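You operate a simulated robot arm through the tools that you are given. There is no shell and no other tool.

Carry out the task below with a simulated robot arm. There is one attempt and no reset: what you move stays moved.

JOB
Wind the cloth back till the counter reads 0.6 m.
Fine: leave the brake on and the direction switch at stop; don't zero the counter.
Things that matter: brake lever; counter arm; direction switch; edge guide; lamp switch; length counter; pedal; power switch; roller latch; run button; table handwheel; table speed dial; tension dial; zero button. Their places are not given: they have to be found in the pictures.

Only the result counts: the job must be done as asked and must still hold three seconds after the hand-in. Knocking over, shifting, dropping, spilling or breaking anything else fails it. Flat cloth is picked up by pressing the open fingertips on it (5 to 10 N) and closing them slowly along it; thin cloth reads only 2 to 8 mm in the jaws.

ROBOT AND FRAMES
A 7-joint arm with a two-finger parallel gripper, fixed in place. Base frame: the origin is on the floor under the middle of its stand, x ahead of it, y to its left, z up; the work surface is at about z = 880. Units: mm, degrees, N and s.
With the tool pointing down near the work surface it reaches from about 240 to 680 mm from the base axis. Its first joint turns from -66.0 to 66.0 degrees. Payload 2.4 kg.
Tool frame: the origin (TCP) lies between the finger pads and is the grasp point; the fingertips stand 30 mm ahead of it; z points along the fingers, y is the line along which they close. The gripper opens to 94 mm. The fingers are 28 mm wide and 10 mm thick; the gripper's body (50 by 96 mm) begins 55 mm behind the TCP.
Orientation is told as [roll, pitch, yaw] about the base's x, y, z axes, in that order, counted from this pose: with the fingers straight down and closing along the base's y, the tool's x points along the base's -x, its y along +y and its z along -z.

CONTROLS
- The arm moves only by the tool play_rows. Its argument "commands" is one flat list of numbers, 7 for each row, row after row: the turn, a rotation vector about the tool's x, y, z in units of 180 degrees (1.0 is 180 degrees), then the shift along the tool's x, y, z in units of 300 mm (1.0 is 300 mm), then the finger opening in mm, from 0 to 94. In form: [wx, wy, wz, dx, dy, dz, jaw, wx, wy, wz, dx, dy, dz, jaw, ...]. A call has 1 to 20 rows; each row is the pose to reach, as a shift and turn from the pose commanded when the call began, along the tool's axes at that moment. A call with a number of a shift or a turn outside -1 to 1 is refused whole. A row lasts 0.2 s, in which the tool goes at most 50 mm and 8.6 degrees; a call with a longer step from one row to the next is refused whole, and so is a gripper value outside its range. A pose out of reach is approached as far as the arm can. The call stops where the force on the tool passes 50 N (or 10 N more than at its start, if that is more) or the arm is blocked; 0.2 s more then pass. Each finger travels about 153 mm/s and halts on what it meets, pressing with about 23 N; the grip force reading is that of the motor and also rises with nothing between the fingers. The clock runs only during rows and for 0.2 s after the last one: add rows that repeat a pose to give the fingers time. It gives the time, the measured TCP pose, the force on the tool (base axes), the opening and the grip force at its end, in the units of the frame above (readings bear some noise), with the torque about the TCP (base axes, N m) and any sound that the robot's microphone picked up.
- Cameras (640 x 400 px; columns grow to the right, rows downward): "scene" is fixed at [43.6, 484.9, 1435.8]; the picture's right is [-0.66, -0.75, 0.00], its down [-0.49, 0.43, -0.76] and it looks along [0.57, -0.50, -0.66] (base axes); focal length 242 px, centre (320, 200). "wrist" rides on the gripper at [76, 14, -102] in the tool frame; the picture's right is [-0.18, 0.98, 0.00], its down [-0.75, -0.14, -0.64] and it looks along [-0.63, -0.12, 0.77] (tool axes); focal length 243 px, centre (320, 200).
- grab_frame(camera): a new picture of that camera. No time passes.
- point_at(camera, pixels): for up to 12 pixels [column, row] of the newest picture of that camera ("zoom" is the newest enlarged one), the place [x, y, z] in the base frame of the surface seen there, good to about 3 mm. No time passes.
- close_up(camera, box): a new picture of the part [left, top, right, bottom] of that camera's present view, enlarged. No time passes.
- finish_job(): hands the job in; it is judged then, once.

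Leave the gripper open and the arm clear of the work at the hand-in unless told otherwise.

The tools are called as a command line: name --argument value ..., lists and objects as JSON in quotes. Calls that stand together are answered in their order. play_rows: Moves the arm, as the interface text tells. Its arguments: {"type":"object","properties":{"commands":{"type":"array"}},"required":["commands"]} The other tools are called the same way: grab_frame (camera) takes a picture; point_at (camera, pixels) gives the place of the surface under pixels of a picture; close_up (camera, box) takes an enlarged picture of a part of a camera's view; finish_job () hands the job in.

At the start:

```text
time: 0.0
ee_pos: [360.5, 118.4, 1242.0]
ee_rot: [0.0, 0.0, 0.0]
contact_force: [0.6, -0.3, -0.2]
wrist_torque: [0.0, -0.01, 0.0]
gripper_width: 94.2
grasp_force: 0.1
```

scene: 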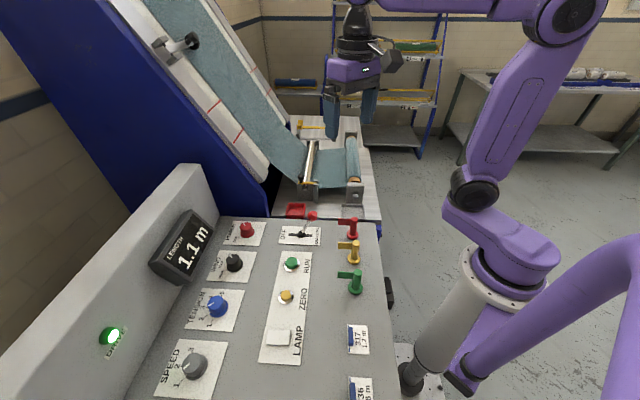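
wrist: 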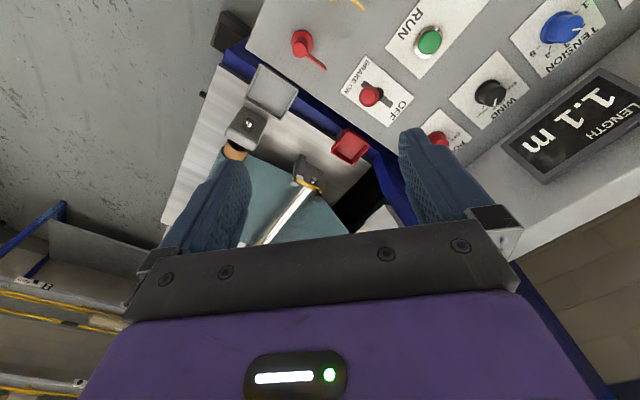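

I see a control panel with the counter at 1.1 m, several knobs, buttons and a red brake lever. I'll take enlarged views to read the labels.

close_up --camera "scene" --box '[140, 200, 300, 300]'

close_up --camera "scene" --box '[260, 190, 400, 280]'

close_up --camera "scene" --box '[80, 270, 400, 400]'

close_up --camera "wrist" --box '[280, 0, 640, 200]'

close_up --camera "scene" --box '[100, 0, 400, 220]'

```text
4.00 times, centred on (220, 250) of scene
```

zoom: 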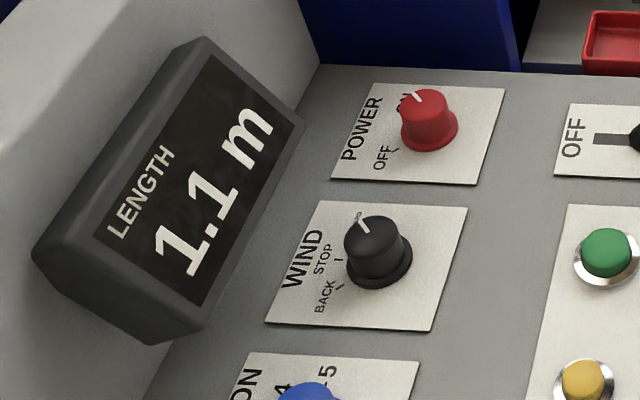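

```text
4.44 times, centred on (330, 235) of scene
```

zoom: 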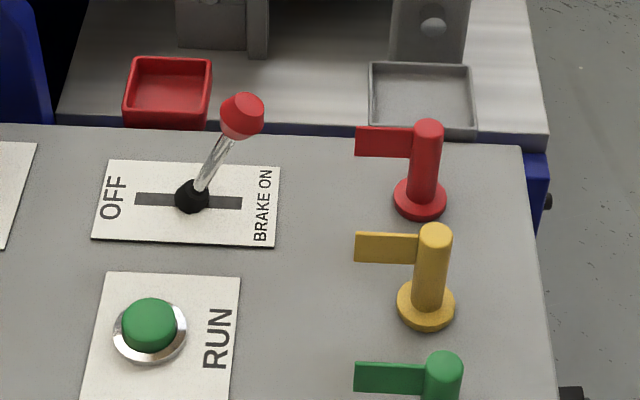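

```text
2.00 times, centred on (240, 335) of scene
```

zoom: 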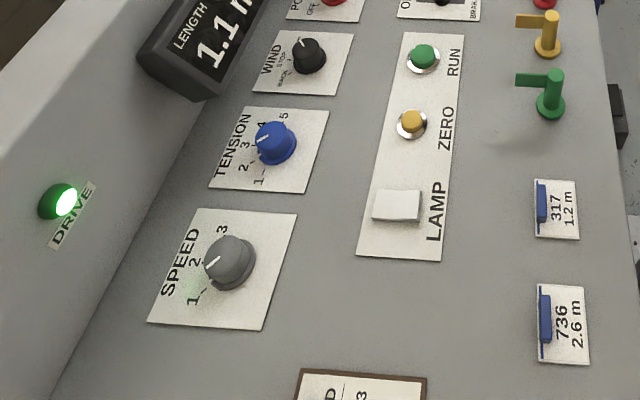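

```text
1.78 times, centred on (460, 100) of wrist
```

zoom: 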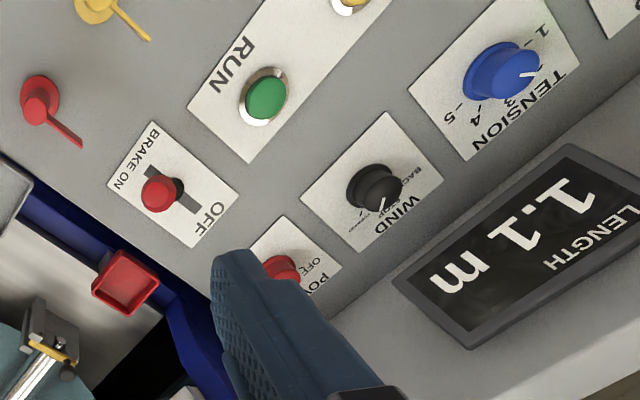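

```text
1.82 times, centred on (250, 110) of scene
```

zoom: 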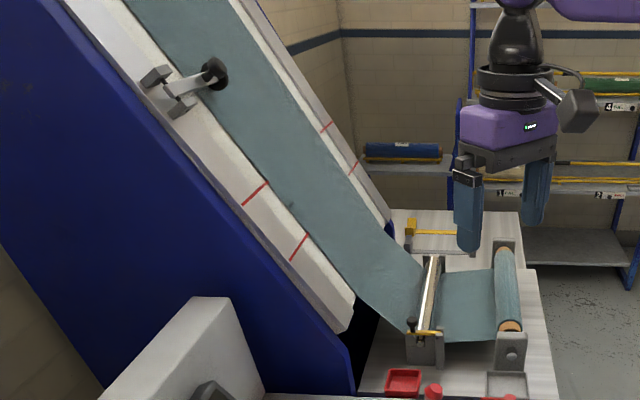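

The power knob seems to point to ON, and WIND has three positions with STOP and BACK. The brake lever leans toward BRAKE ON. I'll look closer at the direction switch, the card at the bottom, the counter arm and the roller latch.

close_up --camera "scene" --box '[205, 215, 269, 285]'

close_up --camera "scene" --box '[150, 10, 240, 90]'

close_up --camera "scene" --box '[270, 100, 390, 220]'

close_up --camera "scene" --box '[330, 310, 420, 400]'

point_at --camera "scene" --pixels '[[234, 262], [247, 229], [303, 235], [312, 216], [291, 264], [286, 297], [278, 338], [217, 305], [194, 366], [352, 225], [172, 42], [390, 290]]'

```text
5.71 times, centred on (237, 250) of scene
```

zoom: 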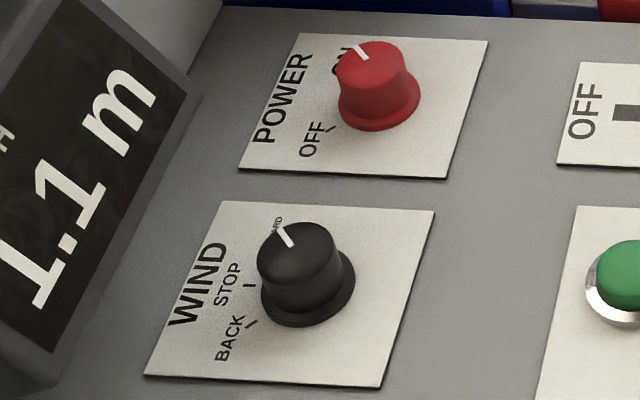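

```text
5.00 times, centred on (195, 50) of scene
```

zoom: 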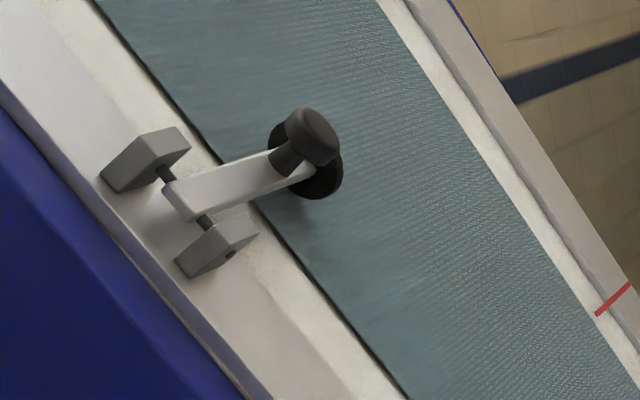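

```text
3.33 times, centred on (330, 160) of scene
```

zoom: 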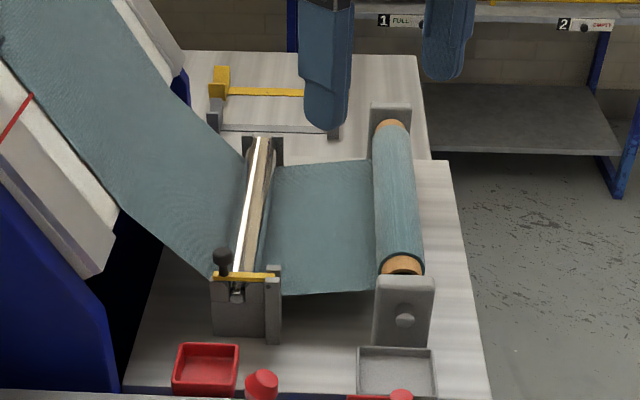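

```text
4.44 times, centred on (375, 355) of scene
```

zoom: 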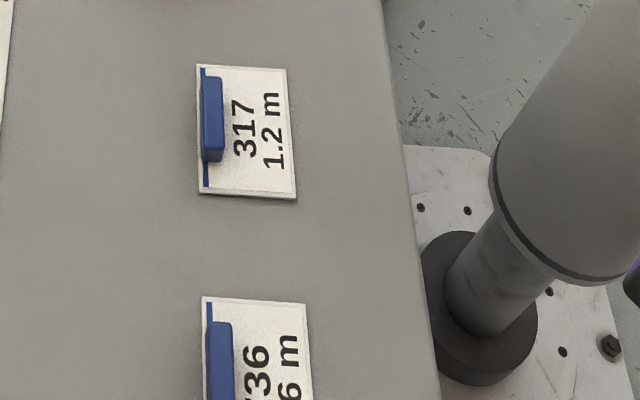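

```text
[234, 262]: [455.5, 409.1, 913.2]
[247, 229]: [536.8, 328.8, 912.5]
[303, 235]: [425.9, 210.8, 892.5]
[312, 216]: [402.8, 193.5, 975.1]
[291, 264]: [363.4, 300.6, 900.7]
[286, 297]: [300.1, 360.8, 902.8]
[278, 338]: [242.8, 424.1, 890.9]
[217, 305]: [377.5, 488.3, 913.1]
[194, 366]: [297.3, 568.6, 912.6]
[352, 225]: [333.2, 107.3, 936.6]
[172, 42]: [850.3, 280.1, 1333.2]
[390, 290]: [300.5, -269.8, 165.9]
```

The WIND knob's white mark points to the upper position ("…ARD", forward). STOP is in the middle and BACK is nearest the operator. I'll zoom in on the WIND plate and measure it, then look at the dark object at (390,290), which may be the pedal.

close_up --camera "scene" --box '[208, 245, 264, 285]'

point_at --camera "zoom" --pixels '[[200, 210], [238, 228], [187, 290], [204, 268], [285, 150], [262, 95], [330, 190], [300, 165], [360, 290], [280, 270], [430, 80], [150, 380]]'

close_up --camera "scene" --box '[360, 250, 440, 330]'

close_up --camera "wrist" --box '[420, 40, 560, 130]'

```text
10.00 times, centred on (236, 265) of scene
```

zoom: 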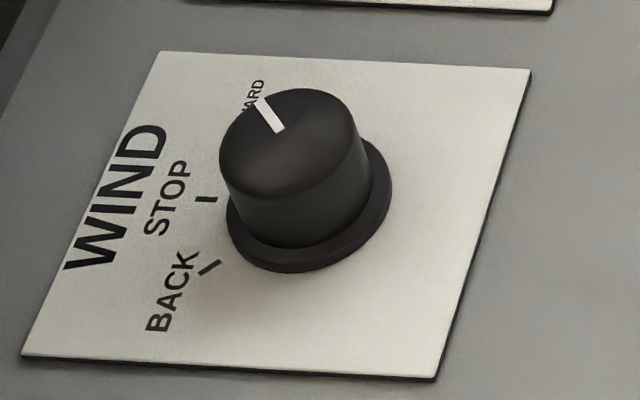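

```text
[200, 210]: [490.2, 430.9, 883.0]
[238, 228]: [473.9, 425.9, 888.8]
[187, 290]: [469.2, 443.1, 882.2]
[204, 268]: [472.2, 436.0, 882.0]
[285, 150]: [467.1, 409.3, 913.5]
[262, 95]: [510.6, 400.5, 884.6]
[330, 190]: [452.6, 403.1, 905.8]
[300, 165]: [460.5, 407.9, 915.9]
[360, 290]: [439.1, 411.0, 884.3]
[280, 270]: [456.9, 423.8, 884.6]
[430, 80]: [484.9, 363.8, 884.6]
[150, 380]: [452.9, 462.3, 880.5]
```

```text
5.00 times, centred on (400, 290) of scene
```

zoom: 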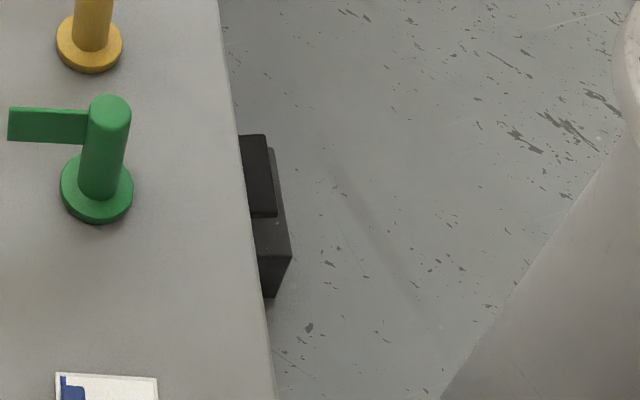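

```text
4.44 times, centred on (490, 85) of wrist
```

zoom: 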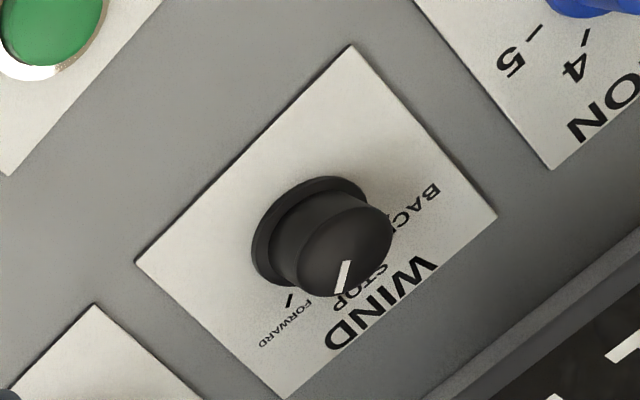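

The pointer on the WIND knob faces base +x, which is FORWARD in the label frame (the panel is turned 45°). I'll measure the surroundings for clearance: the counter housing, the lever, the flags, the buttons and the counter arm.

point_at --camera "scene" --pixels '[[192, 210], [213, 231], [151, 263], [175, 283], [180, 168], [108, 245], [183, 232], [300, 205], [352, 220], [354, 245], [356, 270], [338, 245]]'

close_up --camera "scene" --box '[280, 200, 336, 235]'

point_at --camera "zoom" --pixels '[[365, 168], [345, 150], [390, 180], [305, 330], [330, 270], [318, 385], [370, 200]]'

```text
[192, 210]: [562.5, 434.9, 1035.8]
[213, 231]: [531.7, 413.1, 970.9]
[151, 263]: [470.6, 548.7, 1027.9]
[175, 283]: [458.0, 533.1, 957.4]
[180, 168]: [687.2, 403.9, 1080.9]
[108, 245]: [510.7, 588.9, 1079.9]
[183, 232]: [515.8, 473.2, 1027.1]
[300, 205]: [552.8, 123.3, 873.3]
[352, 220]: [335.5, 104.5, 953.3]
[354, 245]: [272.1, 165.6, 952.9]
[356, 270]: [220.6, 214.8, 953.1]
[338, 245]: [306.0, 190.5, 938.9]
```

```text
11.43 times, centred on (308, 218) of scene
```

zoom: 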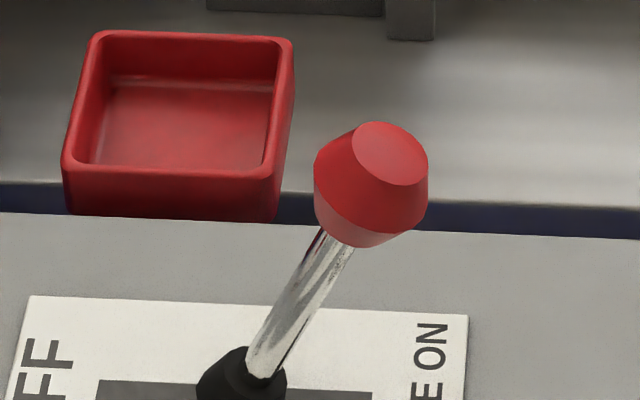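

```text
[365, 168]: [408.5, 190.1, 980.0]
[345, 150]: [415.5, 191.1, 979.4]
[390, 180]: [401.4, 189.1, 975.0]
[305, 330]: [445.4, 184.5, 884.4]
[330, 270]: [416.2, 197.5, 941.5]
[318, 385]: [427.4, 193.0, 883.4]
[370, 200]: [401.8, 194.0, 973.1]
```

The panel axes run at 45° to the base, and the counter housing stands at about u = 670 mm behind the WIND knob. Next I'll bring the arm back and to the left with 45° yaw. From there the wrist camera looks down along the panel's own direction.

play_rows --commands '[0, 0, -0.0416, 0.05, 0.0733, 0.0511, 94, 0, 0, -0.0833, 0.1, 0.1467, 0.1022, 94, 0, 0, -0.125, 0.15, 0.22, 0.1533, 94, 0, 0, -0.1667, 0.2, 0.2933, 0.2044, 94, 0, 0, -0.2083, 0.25, 0.3667, 0.2556, 94, 0, 0, -0.25, 0.3, 0.44, 0.3067, 94, 0, 0, -0.25, 0.3, 0.44, 0.3067, 94]'

grab_frame --camera "wrist"

grab_frame --camera "scene"

```text
time: 1.6
ee_pos: [269.6, 252.1, 1150.6]
ee_rot: [0.0, 0.0, 45.1]
contact_force: [-1.0, 0.1, -0.5]
wrist_torque: [0.03, 0.03, -0.03]
gripper_width: 94.2
grasp_force: 0.1
```

```text
taken
```

wrist: 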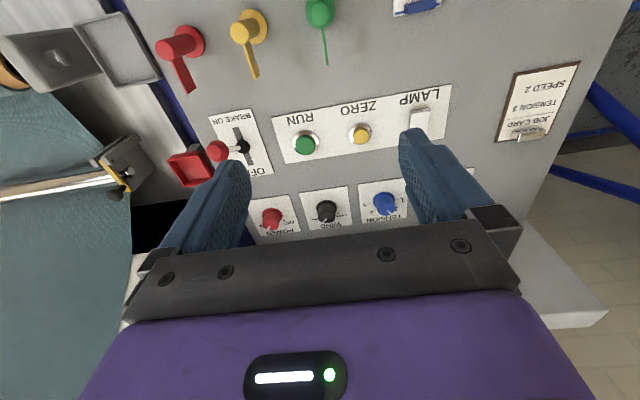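

```text
taken
```

scene: 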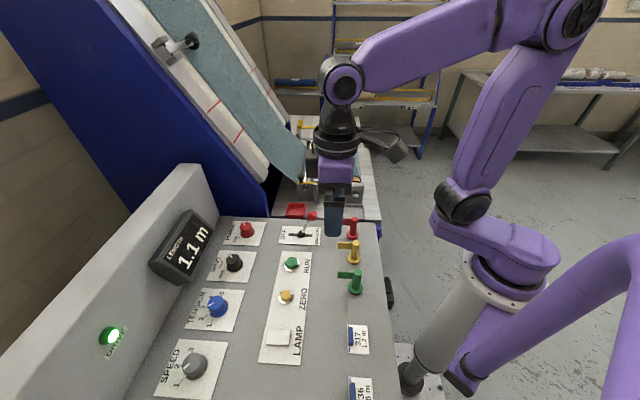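

A job card shows up at (540,110), reading roughly "TENSION 3 / SPEED 2". I'll enlarge it, the knob row and the brake.

close_up --camera "wrist" --box '[490, 55, 586, 150]'

close_up --camera "wrist" --box '[240, 170, 410, 250]'

close_up --camera "wrist" --box '[190, 80, 310, 180]'

close_up --camera "scene" --box '[140, 330, 240, 400]'

close_up --camera "scene" --box '[180, 280, 250, 340]'

```text
4.21 times, centred on (538, 102) of wrist
```

zoom: 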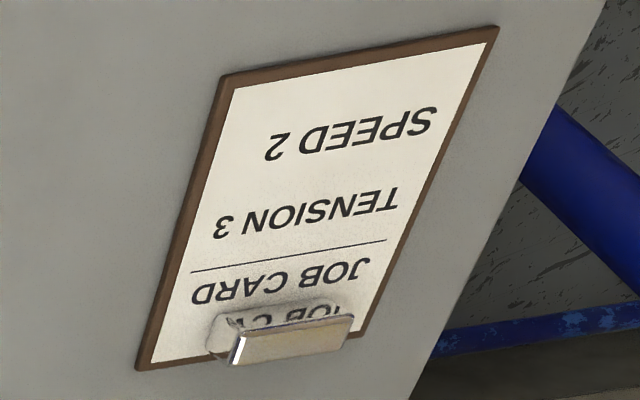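

```text
3.76 times, centred on (325, 210) of wrist
```

zoom: 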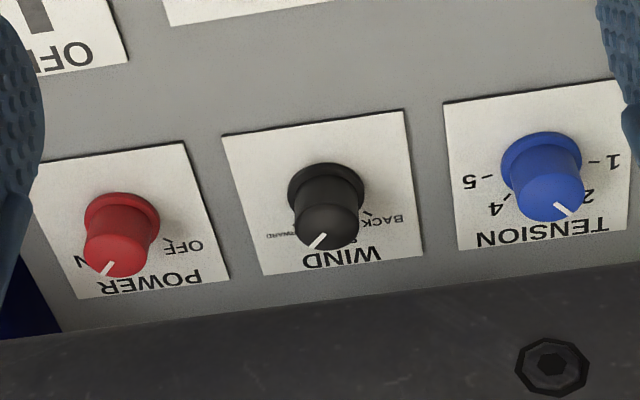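

```text
4.00 times, centred on (250, 130) of wrist
```

zoom: 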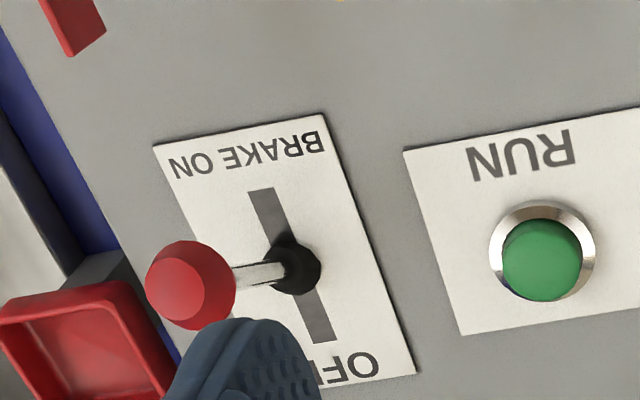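

```text
5.71 times, centred on (190, 365) of scene
```

zoom: 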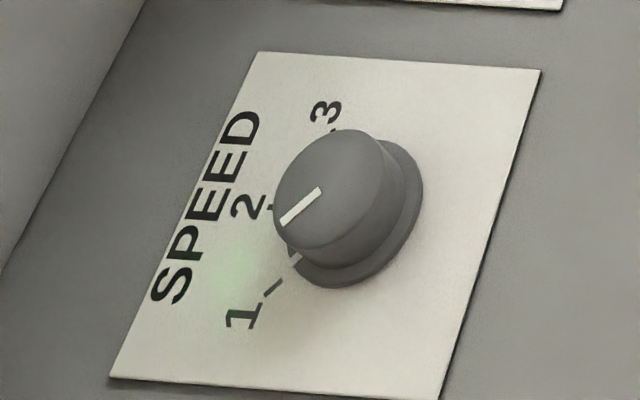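

```text
6.67 times, centred on (215, 310) of scene
```

zoom: 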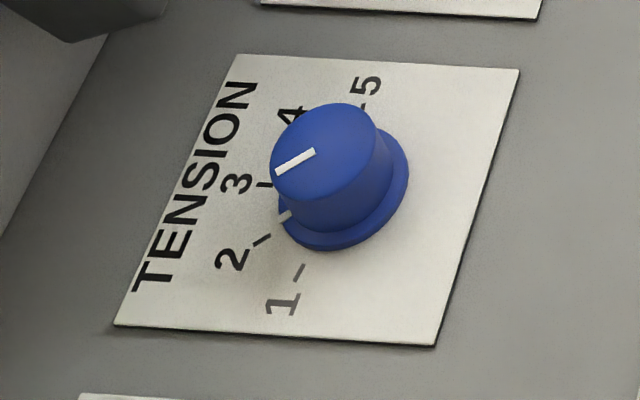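

The job card says TENSION 3 and SPEED 2, while SPEED stands at 1 and TENSION at 2. The job doesn't ask for those to change, so I leave them. I'll check the counter arm and the roller latch before running anything.

close_up --camera "scene" --box '[155, 20, 211, 70]'

point_at --camera "zoom" --pixels '[[150, 170], [190, 210], [260, 175], [330, 120], [350, 95], [340, 190], [250, 260], [400, 200], [120, 130], [150, 270]]'

close_up --camera "wrist" --box '[0, 0, 200, 240]'

close_up --camera "scene" --box '[280, 105, 360, 205]'

```text
8.00 times, centred on (183, 45) of scene
```

zoom: 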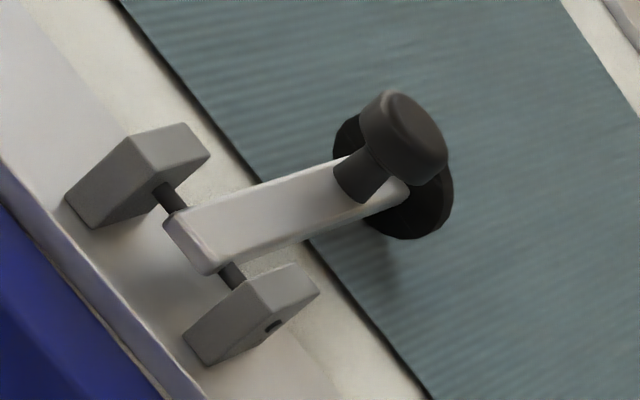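

```text
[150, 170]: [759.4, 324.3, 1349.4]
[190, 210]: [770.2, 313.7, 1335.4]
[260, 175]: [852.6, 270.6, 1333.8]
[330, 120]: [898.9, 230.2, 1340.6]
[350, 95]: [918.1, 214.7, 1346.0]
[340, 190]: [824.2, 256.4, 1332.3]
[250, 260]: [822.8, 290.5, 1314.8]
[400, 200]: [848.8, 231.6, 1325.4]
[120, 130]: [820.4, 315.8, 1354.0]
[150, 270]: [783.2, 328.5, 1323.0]
```

```text
1.67 times, centred on (100, 120) of wrist
```

zoom: 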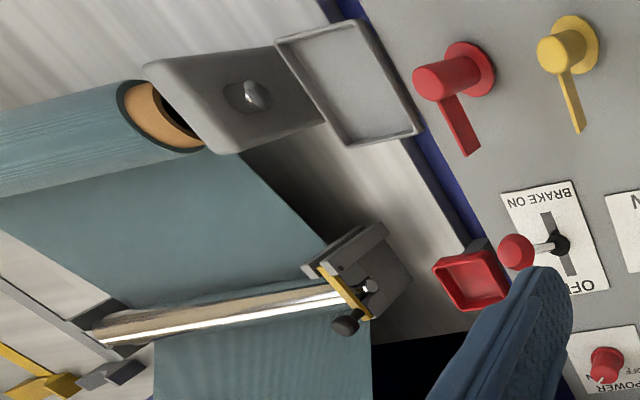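

```text
4.00 times, centred on (320, 155) of scene
```

zoom: 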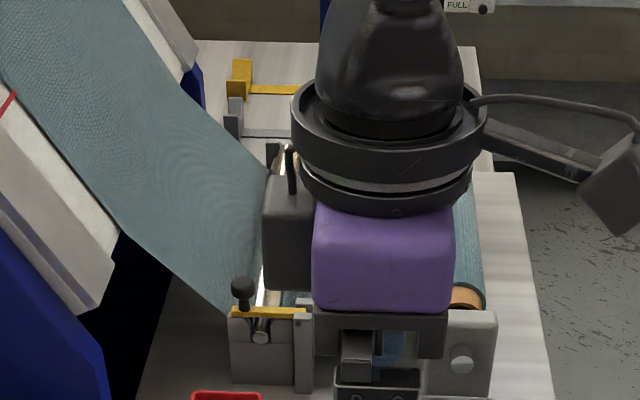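

The counter arm's wheel rests on the cloth and the roller latch looks closed. Before reaching for the WIND knob I'll measure the counter housing edges near it.

close_up --camera "scene" --box '[145, 200, 225, 290]'

point_at --camera "zoom" --pixels '[[445, 140], [420, 130], [380, 200], [350, 240], [320, 300], [290, 345], [280, 330], [440, 60], [440, 120], [395, 215], [300, 350], [265, 365]]'

```text
4.44 times, centred on (185, 245) of scene
```

zoom: 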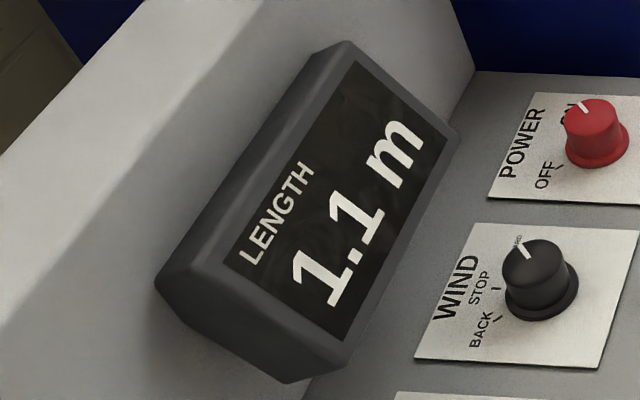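

```text
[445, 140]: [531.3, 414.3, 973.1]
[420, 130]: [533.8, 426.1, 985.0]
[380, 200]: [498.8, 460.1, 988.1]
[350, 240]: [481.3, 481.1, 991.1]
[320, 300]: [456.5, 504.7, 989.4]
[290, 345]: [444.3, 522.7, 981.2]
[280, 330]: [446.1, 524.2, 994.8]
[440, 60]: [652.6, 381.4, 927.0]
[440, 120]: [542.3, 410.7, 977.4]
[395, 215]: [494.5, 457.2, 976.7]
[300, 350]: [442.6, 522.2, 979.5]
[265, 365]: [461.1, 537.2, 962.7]
```

The housing's lower front edge lies at u ≈ 669–680 mm and z ≈ 975. The knob axis is at about (470, 408) with its top at z ≈ 914. I'll move above the knob at yaw 30 and z ≈ 1010 with the jaws at 70 mm, then look.

play_rows --commands '[0, 0, 0.0119, -0.12, -0.015, 0.067, 80, 0, 0, 0.0238, -0.24, -0.03, 0.134, 70, 0, 0, 0.0357, -0.36, -0.045, 0.201, 70, 0, 0, 0.0476, -0.48, -0.06, 0.268, 70, 0, 0, 0.0595, -0.6, -0.075, 0.335, 70, 0, 0, 0.0714, -0.72, -0.09, 0.402, 70, 0, 0, 0.0833, -0.8397, -0.1047, 0.4687, 70, 0, 0, 0.0833, -0.8397, -0.1047, 0.4687, 70]'

grab_frame --camera "wrist"

grab_frame --camera "scene"

```text
time: 3.4
ee_pos: [471.8, 409.7, 1010.2]
ee_rot: [-0.1, 0.0, 30.0]
contact_force: [0.7, 0.5, -0.3]
wrist_torque: [-0.02, -0.02, -0.01]
gripper_width: 70.1
grasp_force: 0.1
```

```text
taken
```

wrist: 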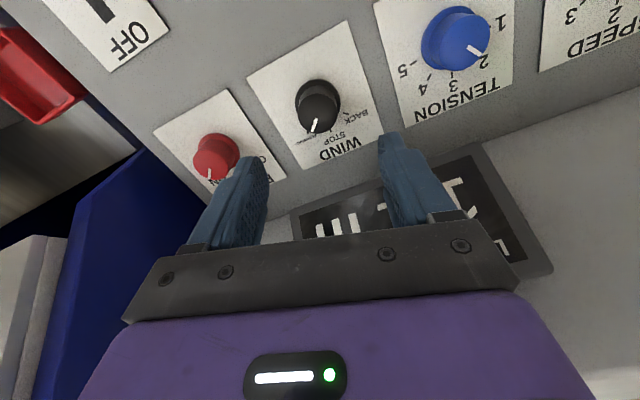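

```text
taken
```

scene: 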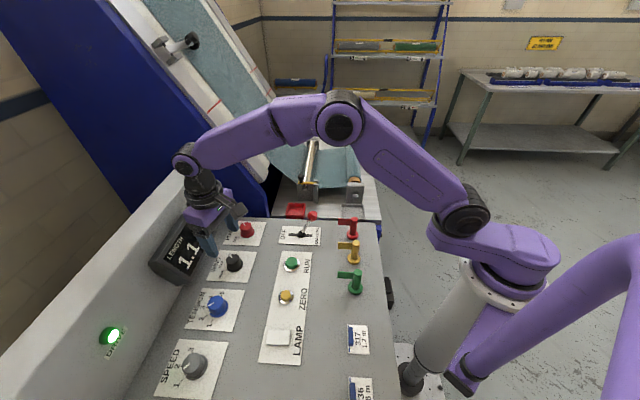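

The knob sits at about (318,105) in the wrist view. I'll zoom in and measure where it sits relative to the TCP (471.8, 409.7).

close_up --camera "wrist" --box '[280, 60, 376, 160]'

point_at --camera "zoom" --pixels '[[280, 220], [300, 180], [240, 210], [330, 215], [290, 250], [310, 150], [240, 150], [375, 150], [250, 270], [300, 270]]'

```text
4.00 times, centred on (328, 110) of wrist
```

zoom: 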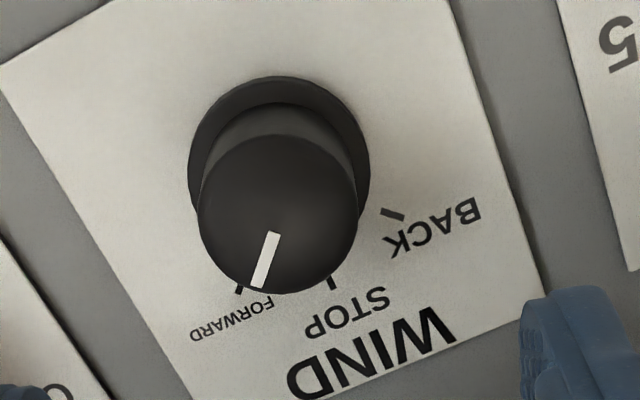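

```text
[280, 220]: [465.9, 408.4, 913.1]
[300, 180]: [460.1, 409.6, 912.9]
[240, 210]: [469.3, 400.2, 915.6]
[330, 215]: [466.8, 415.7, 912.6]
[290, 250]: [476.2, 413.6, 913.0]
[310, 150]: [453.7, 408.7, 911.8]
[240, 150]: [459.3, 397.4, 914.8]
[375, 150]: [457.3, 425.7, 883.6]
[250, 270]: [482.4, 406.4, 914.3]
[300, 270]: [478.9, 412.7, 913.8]
```

The knob centre comes out at about (469, 407) and its top at z ≈ 914. I'll descend straight to TCP z ≈ 928, so the tips are at 898, with the jaws open, then read the pose.

play_rows --commands '[0, 0, 0, 0.004, 0, 0.1, 70, 0, 0, 0, 0.008, 0, 0.2, 70, 0, 0, 0, 0.008, 0, 0.2733, 70, 0, 0, 0, 0.008, 0, 0.2733, 70]'

close_up --camera "wrist" --box '[200, 0, 456, 200]'

close_up --camera "scene" --box '[170, 170, 290, 290]'

```text
time: 4.4
ee_pos: [468.8, 406.2, 926.0]
ee_rot: [-0.1, 0.0, 30.0]
contact_force: [0.1, -0.9, -0.9]
wrist_torque: [0.01, 0.0, 0.01]
gripper_width: 70.1
grasp_force: 0.1
```

```text
2.00 times, centred on (328, 100) of wrist
```

zoom: 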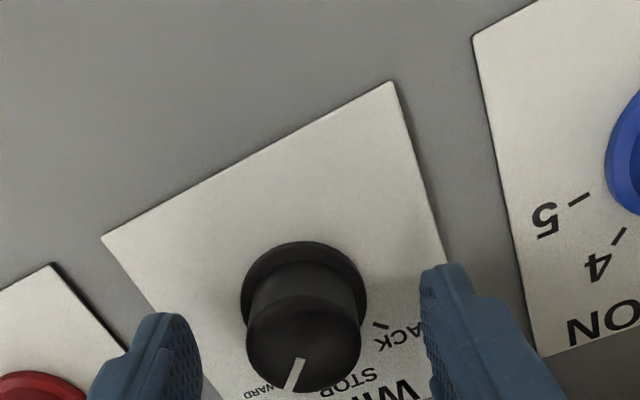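

```text
3.33 times, centred on (230, 230) of scene
```

zoom: 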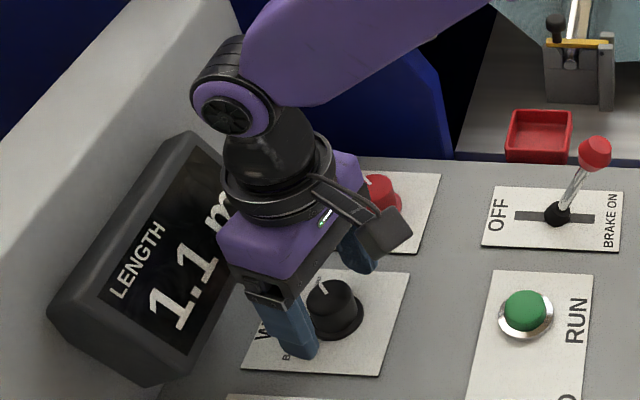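

The fingers straddle the knob evenly and nothing is touching. Now I'll close onto the knob and read the opening.

play_rows --commands '[0, 0, 0, 0, 0, 0, 50, 0, 0, 0, 0, 0, 0, 35, 0, 0, 0, 0, 0, 0, 20, 0, 0, 0, 0, 0, 0, 20]'

```text
time: 5.4
ee_pos: [469.1, 405.8, 927.3]
ee_rot: [-0.1, 0.0, 30.0]
contact_force: [0.9, -1.9, -1.0]
wrist_torque: [-0.01, 0.02, -0.01]
gripper_width: 33.2
grasp_force: 44.8
```

The knob is gripped at 33.2 mm with hardly any side force. I'll turn it 30° counter-clockwise seen from above (yaw 30→60) and watch the torque.

play_rows --commands '[0, 0, -0.0333, 0, 0, 0, 20, 0, 0, -0.0667, 0, 0, 0, 20, 0, 0, -0.1, 0, 0, 0, 20, 0, 0, -0.1333, 0, 0, 0, 20, 0, 0, -0.1667, 0, 0, 0, 20, 0, 0, -0.1667, 0, 0, 0, 20]'

close_up --camera "wrist" --box '[200, 0, 456, 200]'

close_up --camera "scene" --box '[170, 170, 290, 290]'

```text
time: 6.8
ee_pos: [470.4, 405.0, 926.7]
ee_rot: [0.1, 0.2, 60.0]
contact_force: [4.0, -8.6, -5.8]
wrist_torque: [-0.42, 0.14, -0.03]
gripper_width: 32.9
grasp_force: 44.8
```

```text
2.00 times, centred on (328, 100) of wrist
```

zoom: 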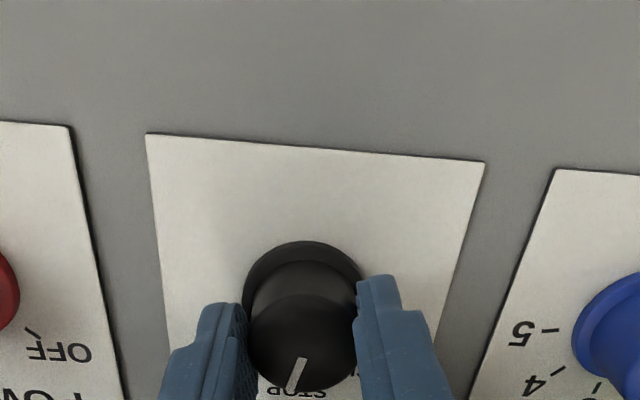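

```text
3.33 times, centred on (230, 230) of scene
```

zoom: 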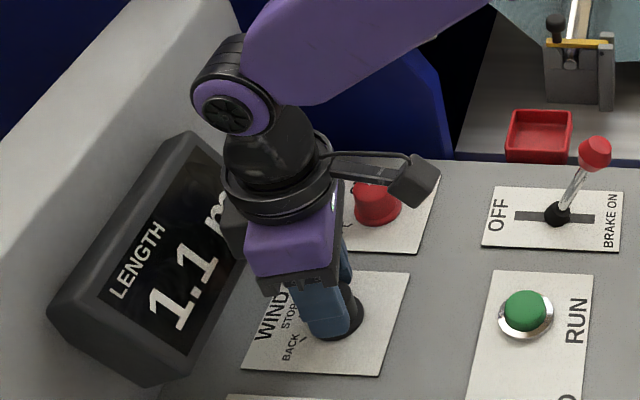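

The knob turned with the gripper and the counter still reads 1.1. I'll open, check that the knob holds its place, then swing the open fingers back to yaw 30.

play_rows --commands '[0, 0, 0, 0, 0, 0, 45, 0, 0, 0, 0, 0, 0, 70, 0, 0, 0, 0, 0, 0, 70, 0, 0, 0.0333, 0, 0, 0, 70, 0, 0, 0.0667, 0, 0, 0, 70, 0, 0, 0.1, 0, 0, 0, 70, 0, 0, 0.1333, 0, 0, 0, 70, 0, 0, 0.1667, 0, 0, 0, 70, 0, 0, 0.1667, 0, 0, 0, 70]'

close_up --camera "wrist" --box '[264, 100, 392, 200]'

close_up --camera "scene" --box '[200, 230, 280, 290]'

```text
time: 8.8
ee_pos: [469.8, 406.0, 927.8]
ee_rot: [0.1, 0.0, 30.0]
contact_force: [-0.2, 0.0, 0.1]
wrist_torque: [-0.01, 0.02, -0.02]
gripper_width: 69.8
grasp_force: 0.0
```

```text
4.00 times, centred on (328, 150) of wrist
```

zoom: 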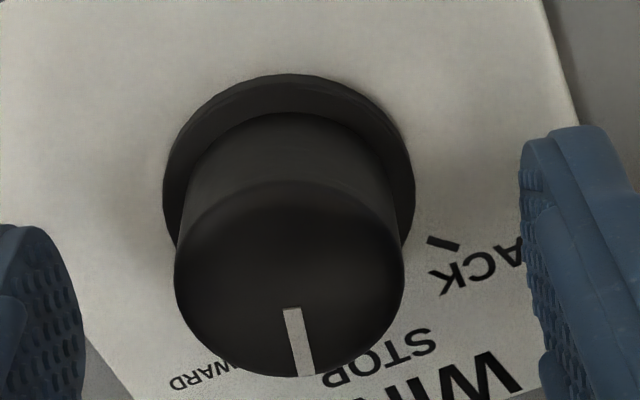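

```text
6.67 times, centred on (240, 260) of scene
```

zoom: 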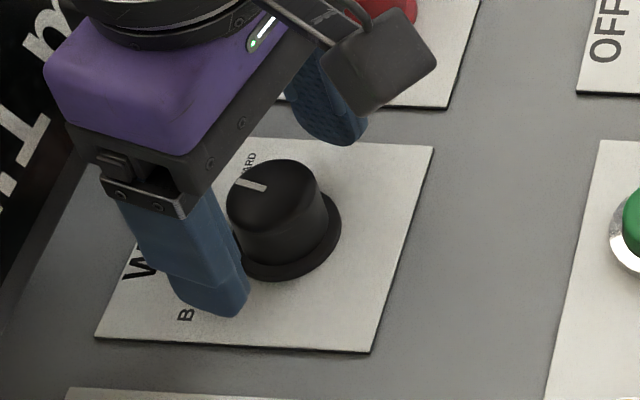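

The knob held at about 30° past FORWARD. I'll grip it again, turn another 30°, release and swing back.

play_rows --commands '[0, 0, 0, 0, 0, 0, 45, 0, 0, 0, 0, 0, 0, 20, 0, 0, 0, 0, 0, 0, 20, 0, 0, -0.0333, 0, 0, 0, 20, 0, 0, -0.0667, 0, 0, 0, 20, 0, 0, -0.1, 0, 0, 0, 20, 0, 0, -0.1333, 0, 0, 0, 20, 0, 0, -0.1667, 0, 0, 0, 20, 0, 0, -0.1667, 0, 0, 0, 20]'

play_rows --commands '[0, 0, 0, 0, 0, 0, 45, 0, 0, 0, 0, 0, 0, 70, 0, 0, 0, 0, 0, 0, 70, 0, 0, 0.0333, 0, 0, 0, 70, 0, 0, 0.0667, 0, 0, 0, 70, 0, 0, 0.1, 0, 0, 0, 70, 0, 0, 0.1333, 0, 0, 0, 70, 0, 0, 0.1667, 0, 0, 0, 70, 0, 0, 0.1667, 0, 0, 0, 70]'

close_up --camera "wrist" --box '[264, 100, 392, 200]'

close_up --camera "scene" --box '[200, 230, 280, 290]'

```text
time: 10.8
ee_pos: [469.7, 405.2, 927.5]
ee_rot: [0.0, 0.1, 60.0]
contact_force: [1.3, -3.5, 2.0]
wrist_torque: [0.02, -0.13, 0.02]
gripper_width: 33.2
grasp_force: 45.1
```

```text
time: 12.8
ee_pos: [469.9, 406.7, 926.3]
ee_rot: [0.0, 0.1, 30.0]
contact_force: [-0.3, 0.4, -0.5]
wrist_torque: [0.0, -0.02, -0.01]
gripper_width: 70.0
grasp_force: 0.0
```

```text
4.00 times, centred on (328, 150) of wrist
```

zoom: 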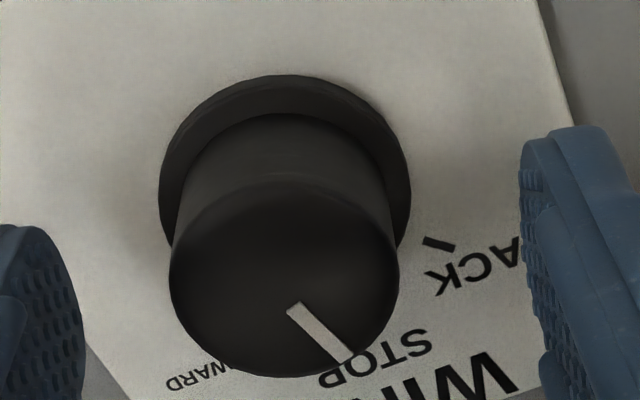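

```text
6.67 times, centred on (240, 260) of scene
```

zoom: 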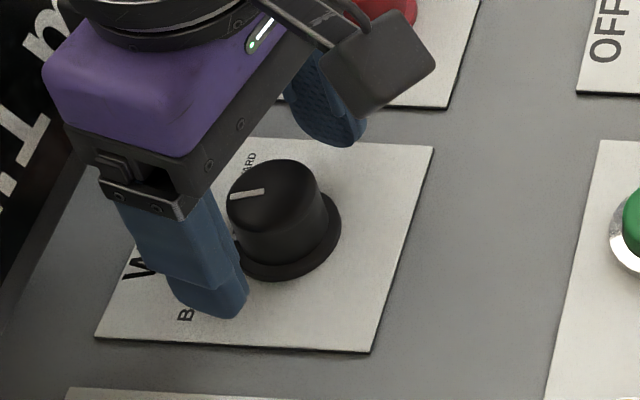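

The pointer is now at about 60°, past STOP and heading for BACK at 90°. One more grip and a 30° turn should reach it.

play_rows --commands '[0, 0, 0, 0, 0, 0, 45, 0, 0, 0, 0, 0, 0, 20, 0, 0, 0, 0, 0, 0, 20, 0, 0, -0.0333, 0, 0, 0, 20, 0, 0, -0.0667, 0, 0, 0, 20, 0, 0, -0.1, 0, 0, 0, 20, 0, 0, -0.1333, 0, 0, 0, 20, 0, 0, -0.1667, 0, 0, 0, 20, 0, 0, -0.1667, 0, 0, 0, 20]'

play_rows --commands '[0, 0, 0, 0, 0, 0, 45, 0, 0, 0, 0, 0, 0, 70, 0, 0, 0, 0, 0, 0, 70, 0, 0, 0.0333, 0, 0, 0, 70, 0, 0, 0.0667, 0, 0, 0, 70, 0, 0, 0.1, 0, 0, 0, 70, 0, 0, 0.1333, 0, 0, 0, 70, 0, 0, 0.1667, 0, 0, 0, 70, 0, 0, 0.1667, 0, 0, 0, 70]'

close_up --camera "wrist" --box '[264, 100, 392, 200]'

close_up --camera "scene" --box '[200, 230, 280, 290]'

```text
time: 14.8
ee_pos: [469.3, 404.4, 928.7]
ee_rot: [0.0, -0.1, 60.0]
contact_force: [7.4, -1.6, 7.6]
wrist_torque: [-0.52, 0.09, -0.14]
gripper_width: 33.1
grasp_force: 45.1
```

```text
time: 16.8
ee_pos: [469.2, 407.2, 926.8]
ee_rot: [-0.1, -0.1, 29.9]
contact_force: [-0.1, 0.1, 0.6]
wrist_torque: [0.01, -0.01, 0.03]
gripper_width: 69.9
grasp_force: 0.1
```

```text
4.00 times, centred on (328, 150) of wrist
```

zoom: 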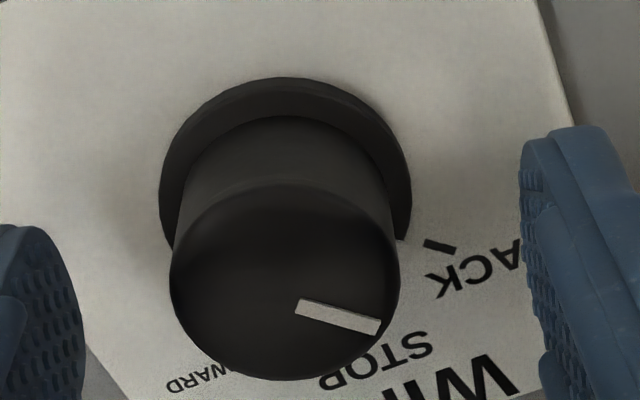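

```text
6.67 times, centred on (240, 260) of scene
```

zoom: 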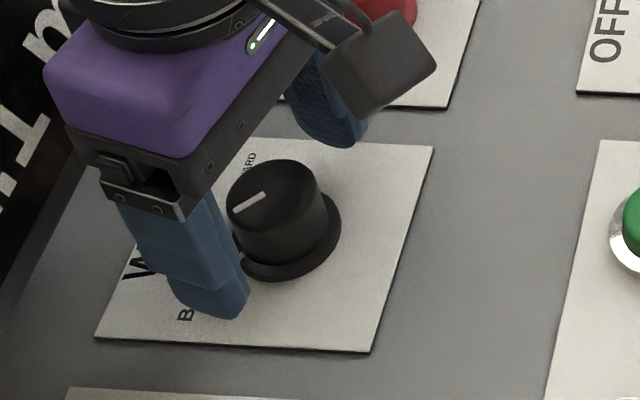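

The WIND pointer now faces +y, exactly at BACK. I'll lift away, close the fingers and go to the near (BRAKE ON) side of the brake lever ball. The ball is at about (406, 192, 968).

play_rows --commands '[0, 0, 0, 0, 0, -0.1567, 70, 0, 0, 0, 0, 0, -0.3133, 70, 0, 0, 0, 0, 0, -0.3767, 70, 0, 0, -0.0139, 0.1153, -0.093, -0.3767, 40, 0, 0, -0.0278, 0.2306, -0.186, -0.3767, 10, 0, 0, -0.0417, 0.3459, -0.279, -0.3767, 0, 0, 0, -0.0556, 0.4611, -0.372, -0.3767, 0, 0, 0, -0.0694, 0.5764, -0.465, -0.3767, 0, 0, 0, -0.0833, 0.6917, -0.558, -0.3767, 0, 0, 0, -0.0833, 0.6917, -0.558, -0.3767, 0]'

grab_frame --camera "wrist"

grab_frame --camera "scene"

```text
time: 19.0
ee_pos: [375.3, 157.6, 1041.4]
ee_rot: [0.0, 0.0, 45.1]
contact_force: [-0.1, 0.1, 0.2]
wrist_torque: [0.0, -0.01, 0.04]
gripper_width: 0.0
grasp_force: 22.8
```

```text
taken
```

wrist: 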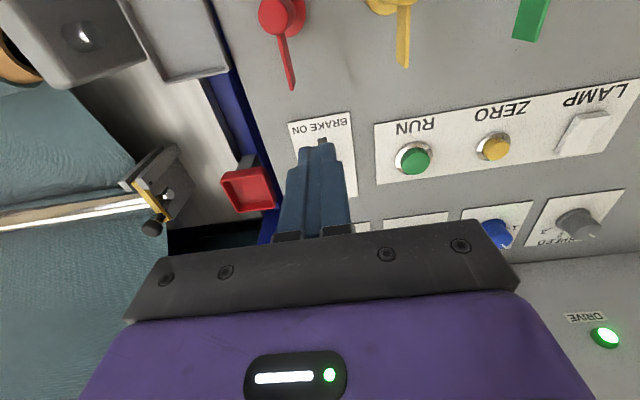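

```text
taken
```

scene: 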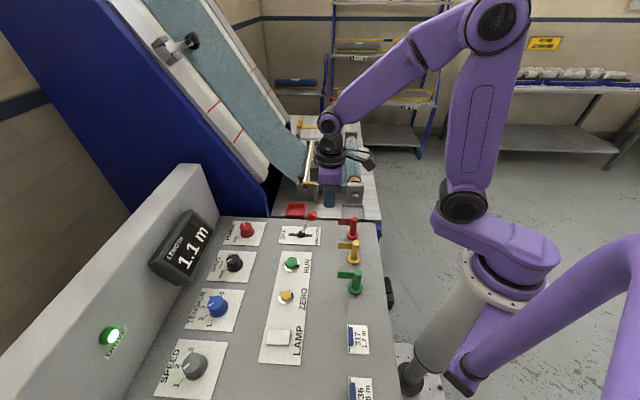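

The fingers are closed over the near side of the lever. I'll check the gap in a close-up before descending.

close_up --camera "scene" --box '[280, 160, 376, 240]'

close_up --camera "wrist" --box '[240, 60, 400, 240]'

```text
5.00 times, centred on (328, 200) of scene
```

zoom: 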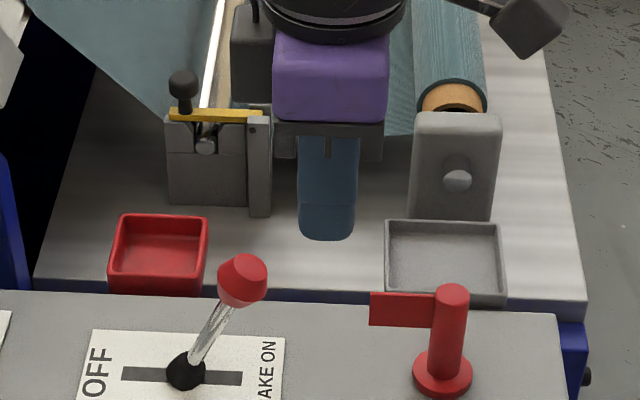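

```text
2.22 times, centred on (320, 150) of wrist
```

zoom: 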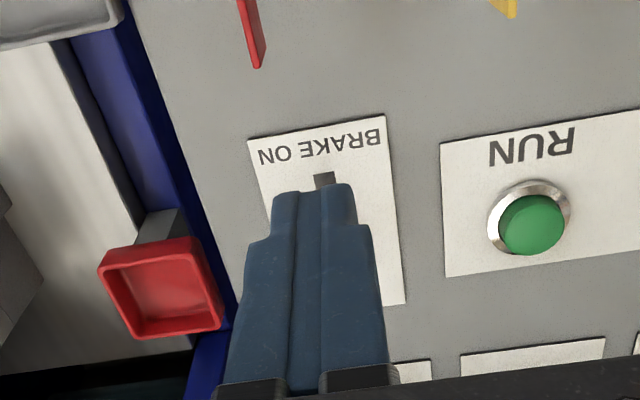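

There is a clear gap to both the ball and the red flag. I'll descend to tip height 960 and push the ball away from the robot toward OFF, about 70 mm of travel including 20 mm of free approach.

play_rows --commands '[0, 0, 0, 0, 0, 0.0857, 0, 0, 0, 0, 0, 0, 0.1713, 0, 0, 0, 0, -0.04, 0, 0.1713, 0, 0, 0, 0, -0.08, 0, 0.1713, 0, 0, 0, 0, -0.11, 0, 0.1713, 0, 0, 0, 0, -0.14, 0, 0.1713, 0, 0, 0, 0, -0.17, 0, 0.1713, 0, 0, 0, 0, -0.2, 0, 0.1713, 0, 0, 0, 0, -0.22, 0, 0.1713, 0, 0, 0, 0, -0.22, 0, 0.1713, 0]'

close_up --camera "scene" --box '[260, 160, 356, 250]'

grab_frame --camera "scene"

```text
time: 21.2
ee_pos: [420.6, 204.6, 990.4]
ee_rot: [0.1, 0.0, 45.1]
contact_force: [-0.2, -1.7, 0.6]
wrist_torque: [0.01, -0.02, -0.01]
gripper_width: 0.1
grasp_force: 23.0
```

```text
4.44 times, centred on (308, 205) of scene
```

zoom: 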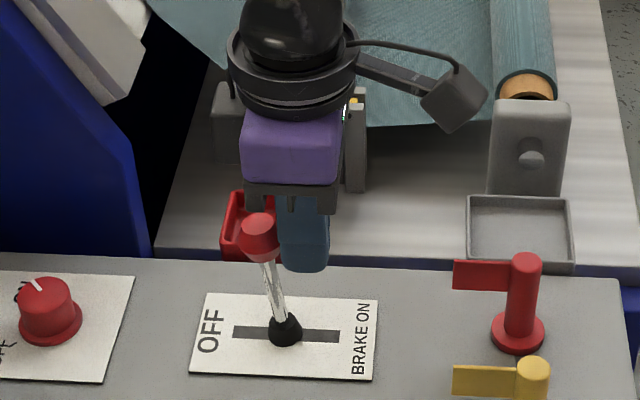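

```text
taken
```

scene: 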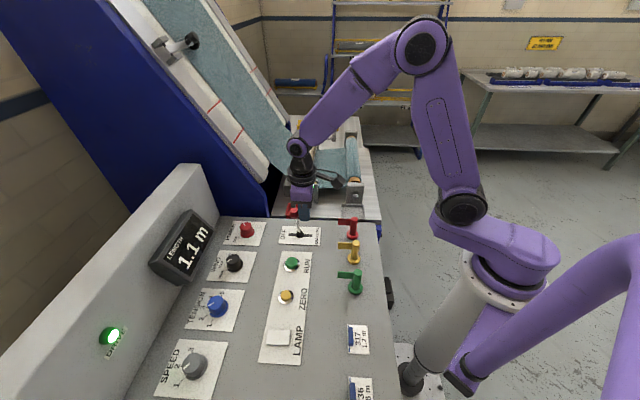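

The lever now leans toward OFF with little force on it. I'll push on in small steps to find its end stop.

play_rows --commands '[0, 0, 0, -0.01, 0, 0, 0, 0, 0, 0, -0.02, 0, 0, 0, 0, 0, 0, -0.03, 0, 0, 0, 0, 0, 0, -0.03, 0, 0, 0]'

close_up --camera "scene" --box '[260, 160, 356, 250]'

```text
time: 22.2
ee_pos: [426.5, 211.2, 989.5]
ee_rot: [0.0, 0.0, 45.0]
contact_force: [-0.4, 0.3, -0.2]
wrist_torque: [-0.01, -0.03, -0.01]
gripper_width: 0.0
grasp_force: 22.8
```

```text
4.44 times, centred on (308, 205) of scene
```

zoom: 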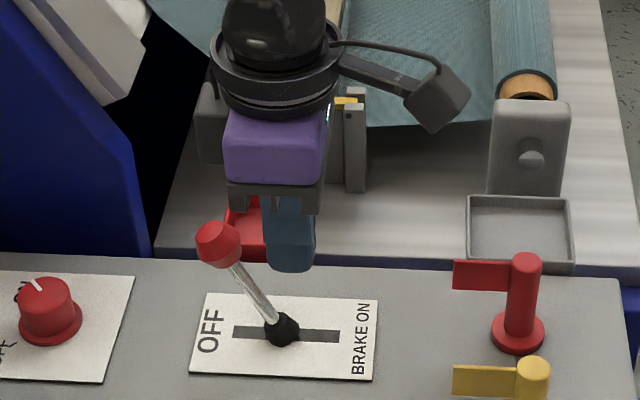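

The lever snapped over fully to OFF and stands clear of the fingers. Now I'll lift and go above the RUN button at about (363, 300, top z ≈ 901), keeping the fingers closed.

play_rows --commands '[0, 0, 0, 0, 0, -0.14, 0, 0, 0, 0, 0, 0, -0.2, 0, 0, 0, 0, -0.02, 0.12, -0.2, 0, 0, 0, 0, -0.04, 0.24, -0.2, 0, 0, 0, 0, -0.06, 0.359, -0.2, 0, 0, 0, 0, -0.06, 0.359, -0.06, 0, 0, 0, 0, -0.06, 0.359, 0.07, 0, 0, 0, 0, -0.06, 0.359, 0.12, 0, 0, 0, 0, -0.06, 0.359, 0.12, 0]'

grab_frame --camera "scene"

close_up --camera "scene" --box '[250, 200, 346, 300]'

close_up --camera "wrist" --box '[220, 40, 420, 240]'

```text
time: 24.2
ee_pos: [363.0, 299.3, 953.3]
ee_rot: [0.1, 0.0, 44.9]
contact_force: [-0.1, 0.3, 0.6]
wrist_torque: [-0.01, 0.0, 0.0]
gripper_width: 0.0
grasp_force: 23.2
```

```text
taken
```

scene: 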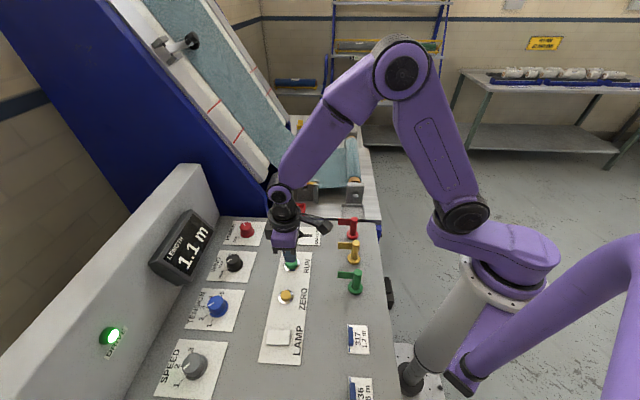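

```text
4.00 times, centred on (298, 250) of scene
```

zoom: 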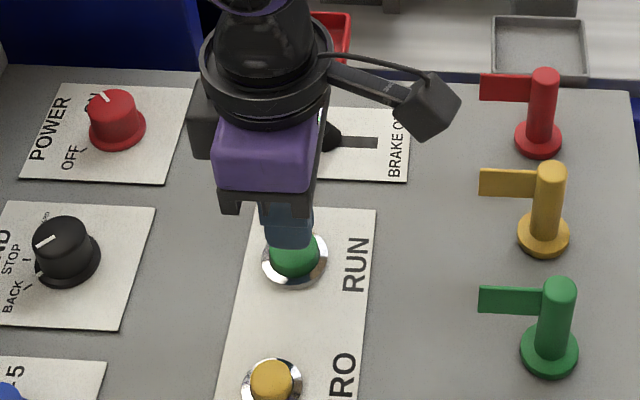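

```text
2.00 times, centred on (320, 140) of wrist
```

zoom: 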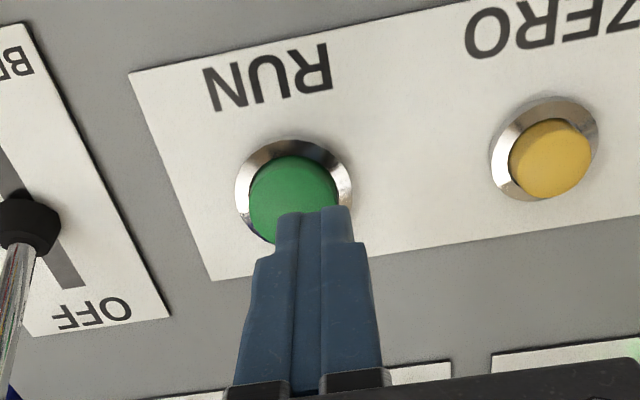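

RUN is just below the fingertips and the counter still reads 1.1. I'll measure the RUN button's centre from this close view to line the tips up.

point_at --camera "zoom" --pixels '[[285, 190], [292, 200], [270, 200], [310, 195], [292, 147], [241, 205], [345, 180], [318, 212], [290, 165], [550, 160]]'

```text
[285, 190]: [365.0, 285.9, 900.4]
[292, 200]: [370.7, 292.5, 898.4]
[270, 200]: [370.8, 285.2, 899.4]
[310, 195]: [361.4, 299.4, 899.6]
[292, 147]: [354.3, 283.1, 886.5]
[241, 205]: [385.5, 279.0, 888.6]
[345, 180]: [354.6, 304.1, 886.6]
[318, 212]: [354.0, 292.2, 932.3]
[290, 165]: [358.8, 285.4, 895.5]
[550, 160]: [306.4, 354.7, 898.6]
```

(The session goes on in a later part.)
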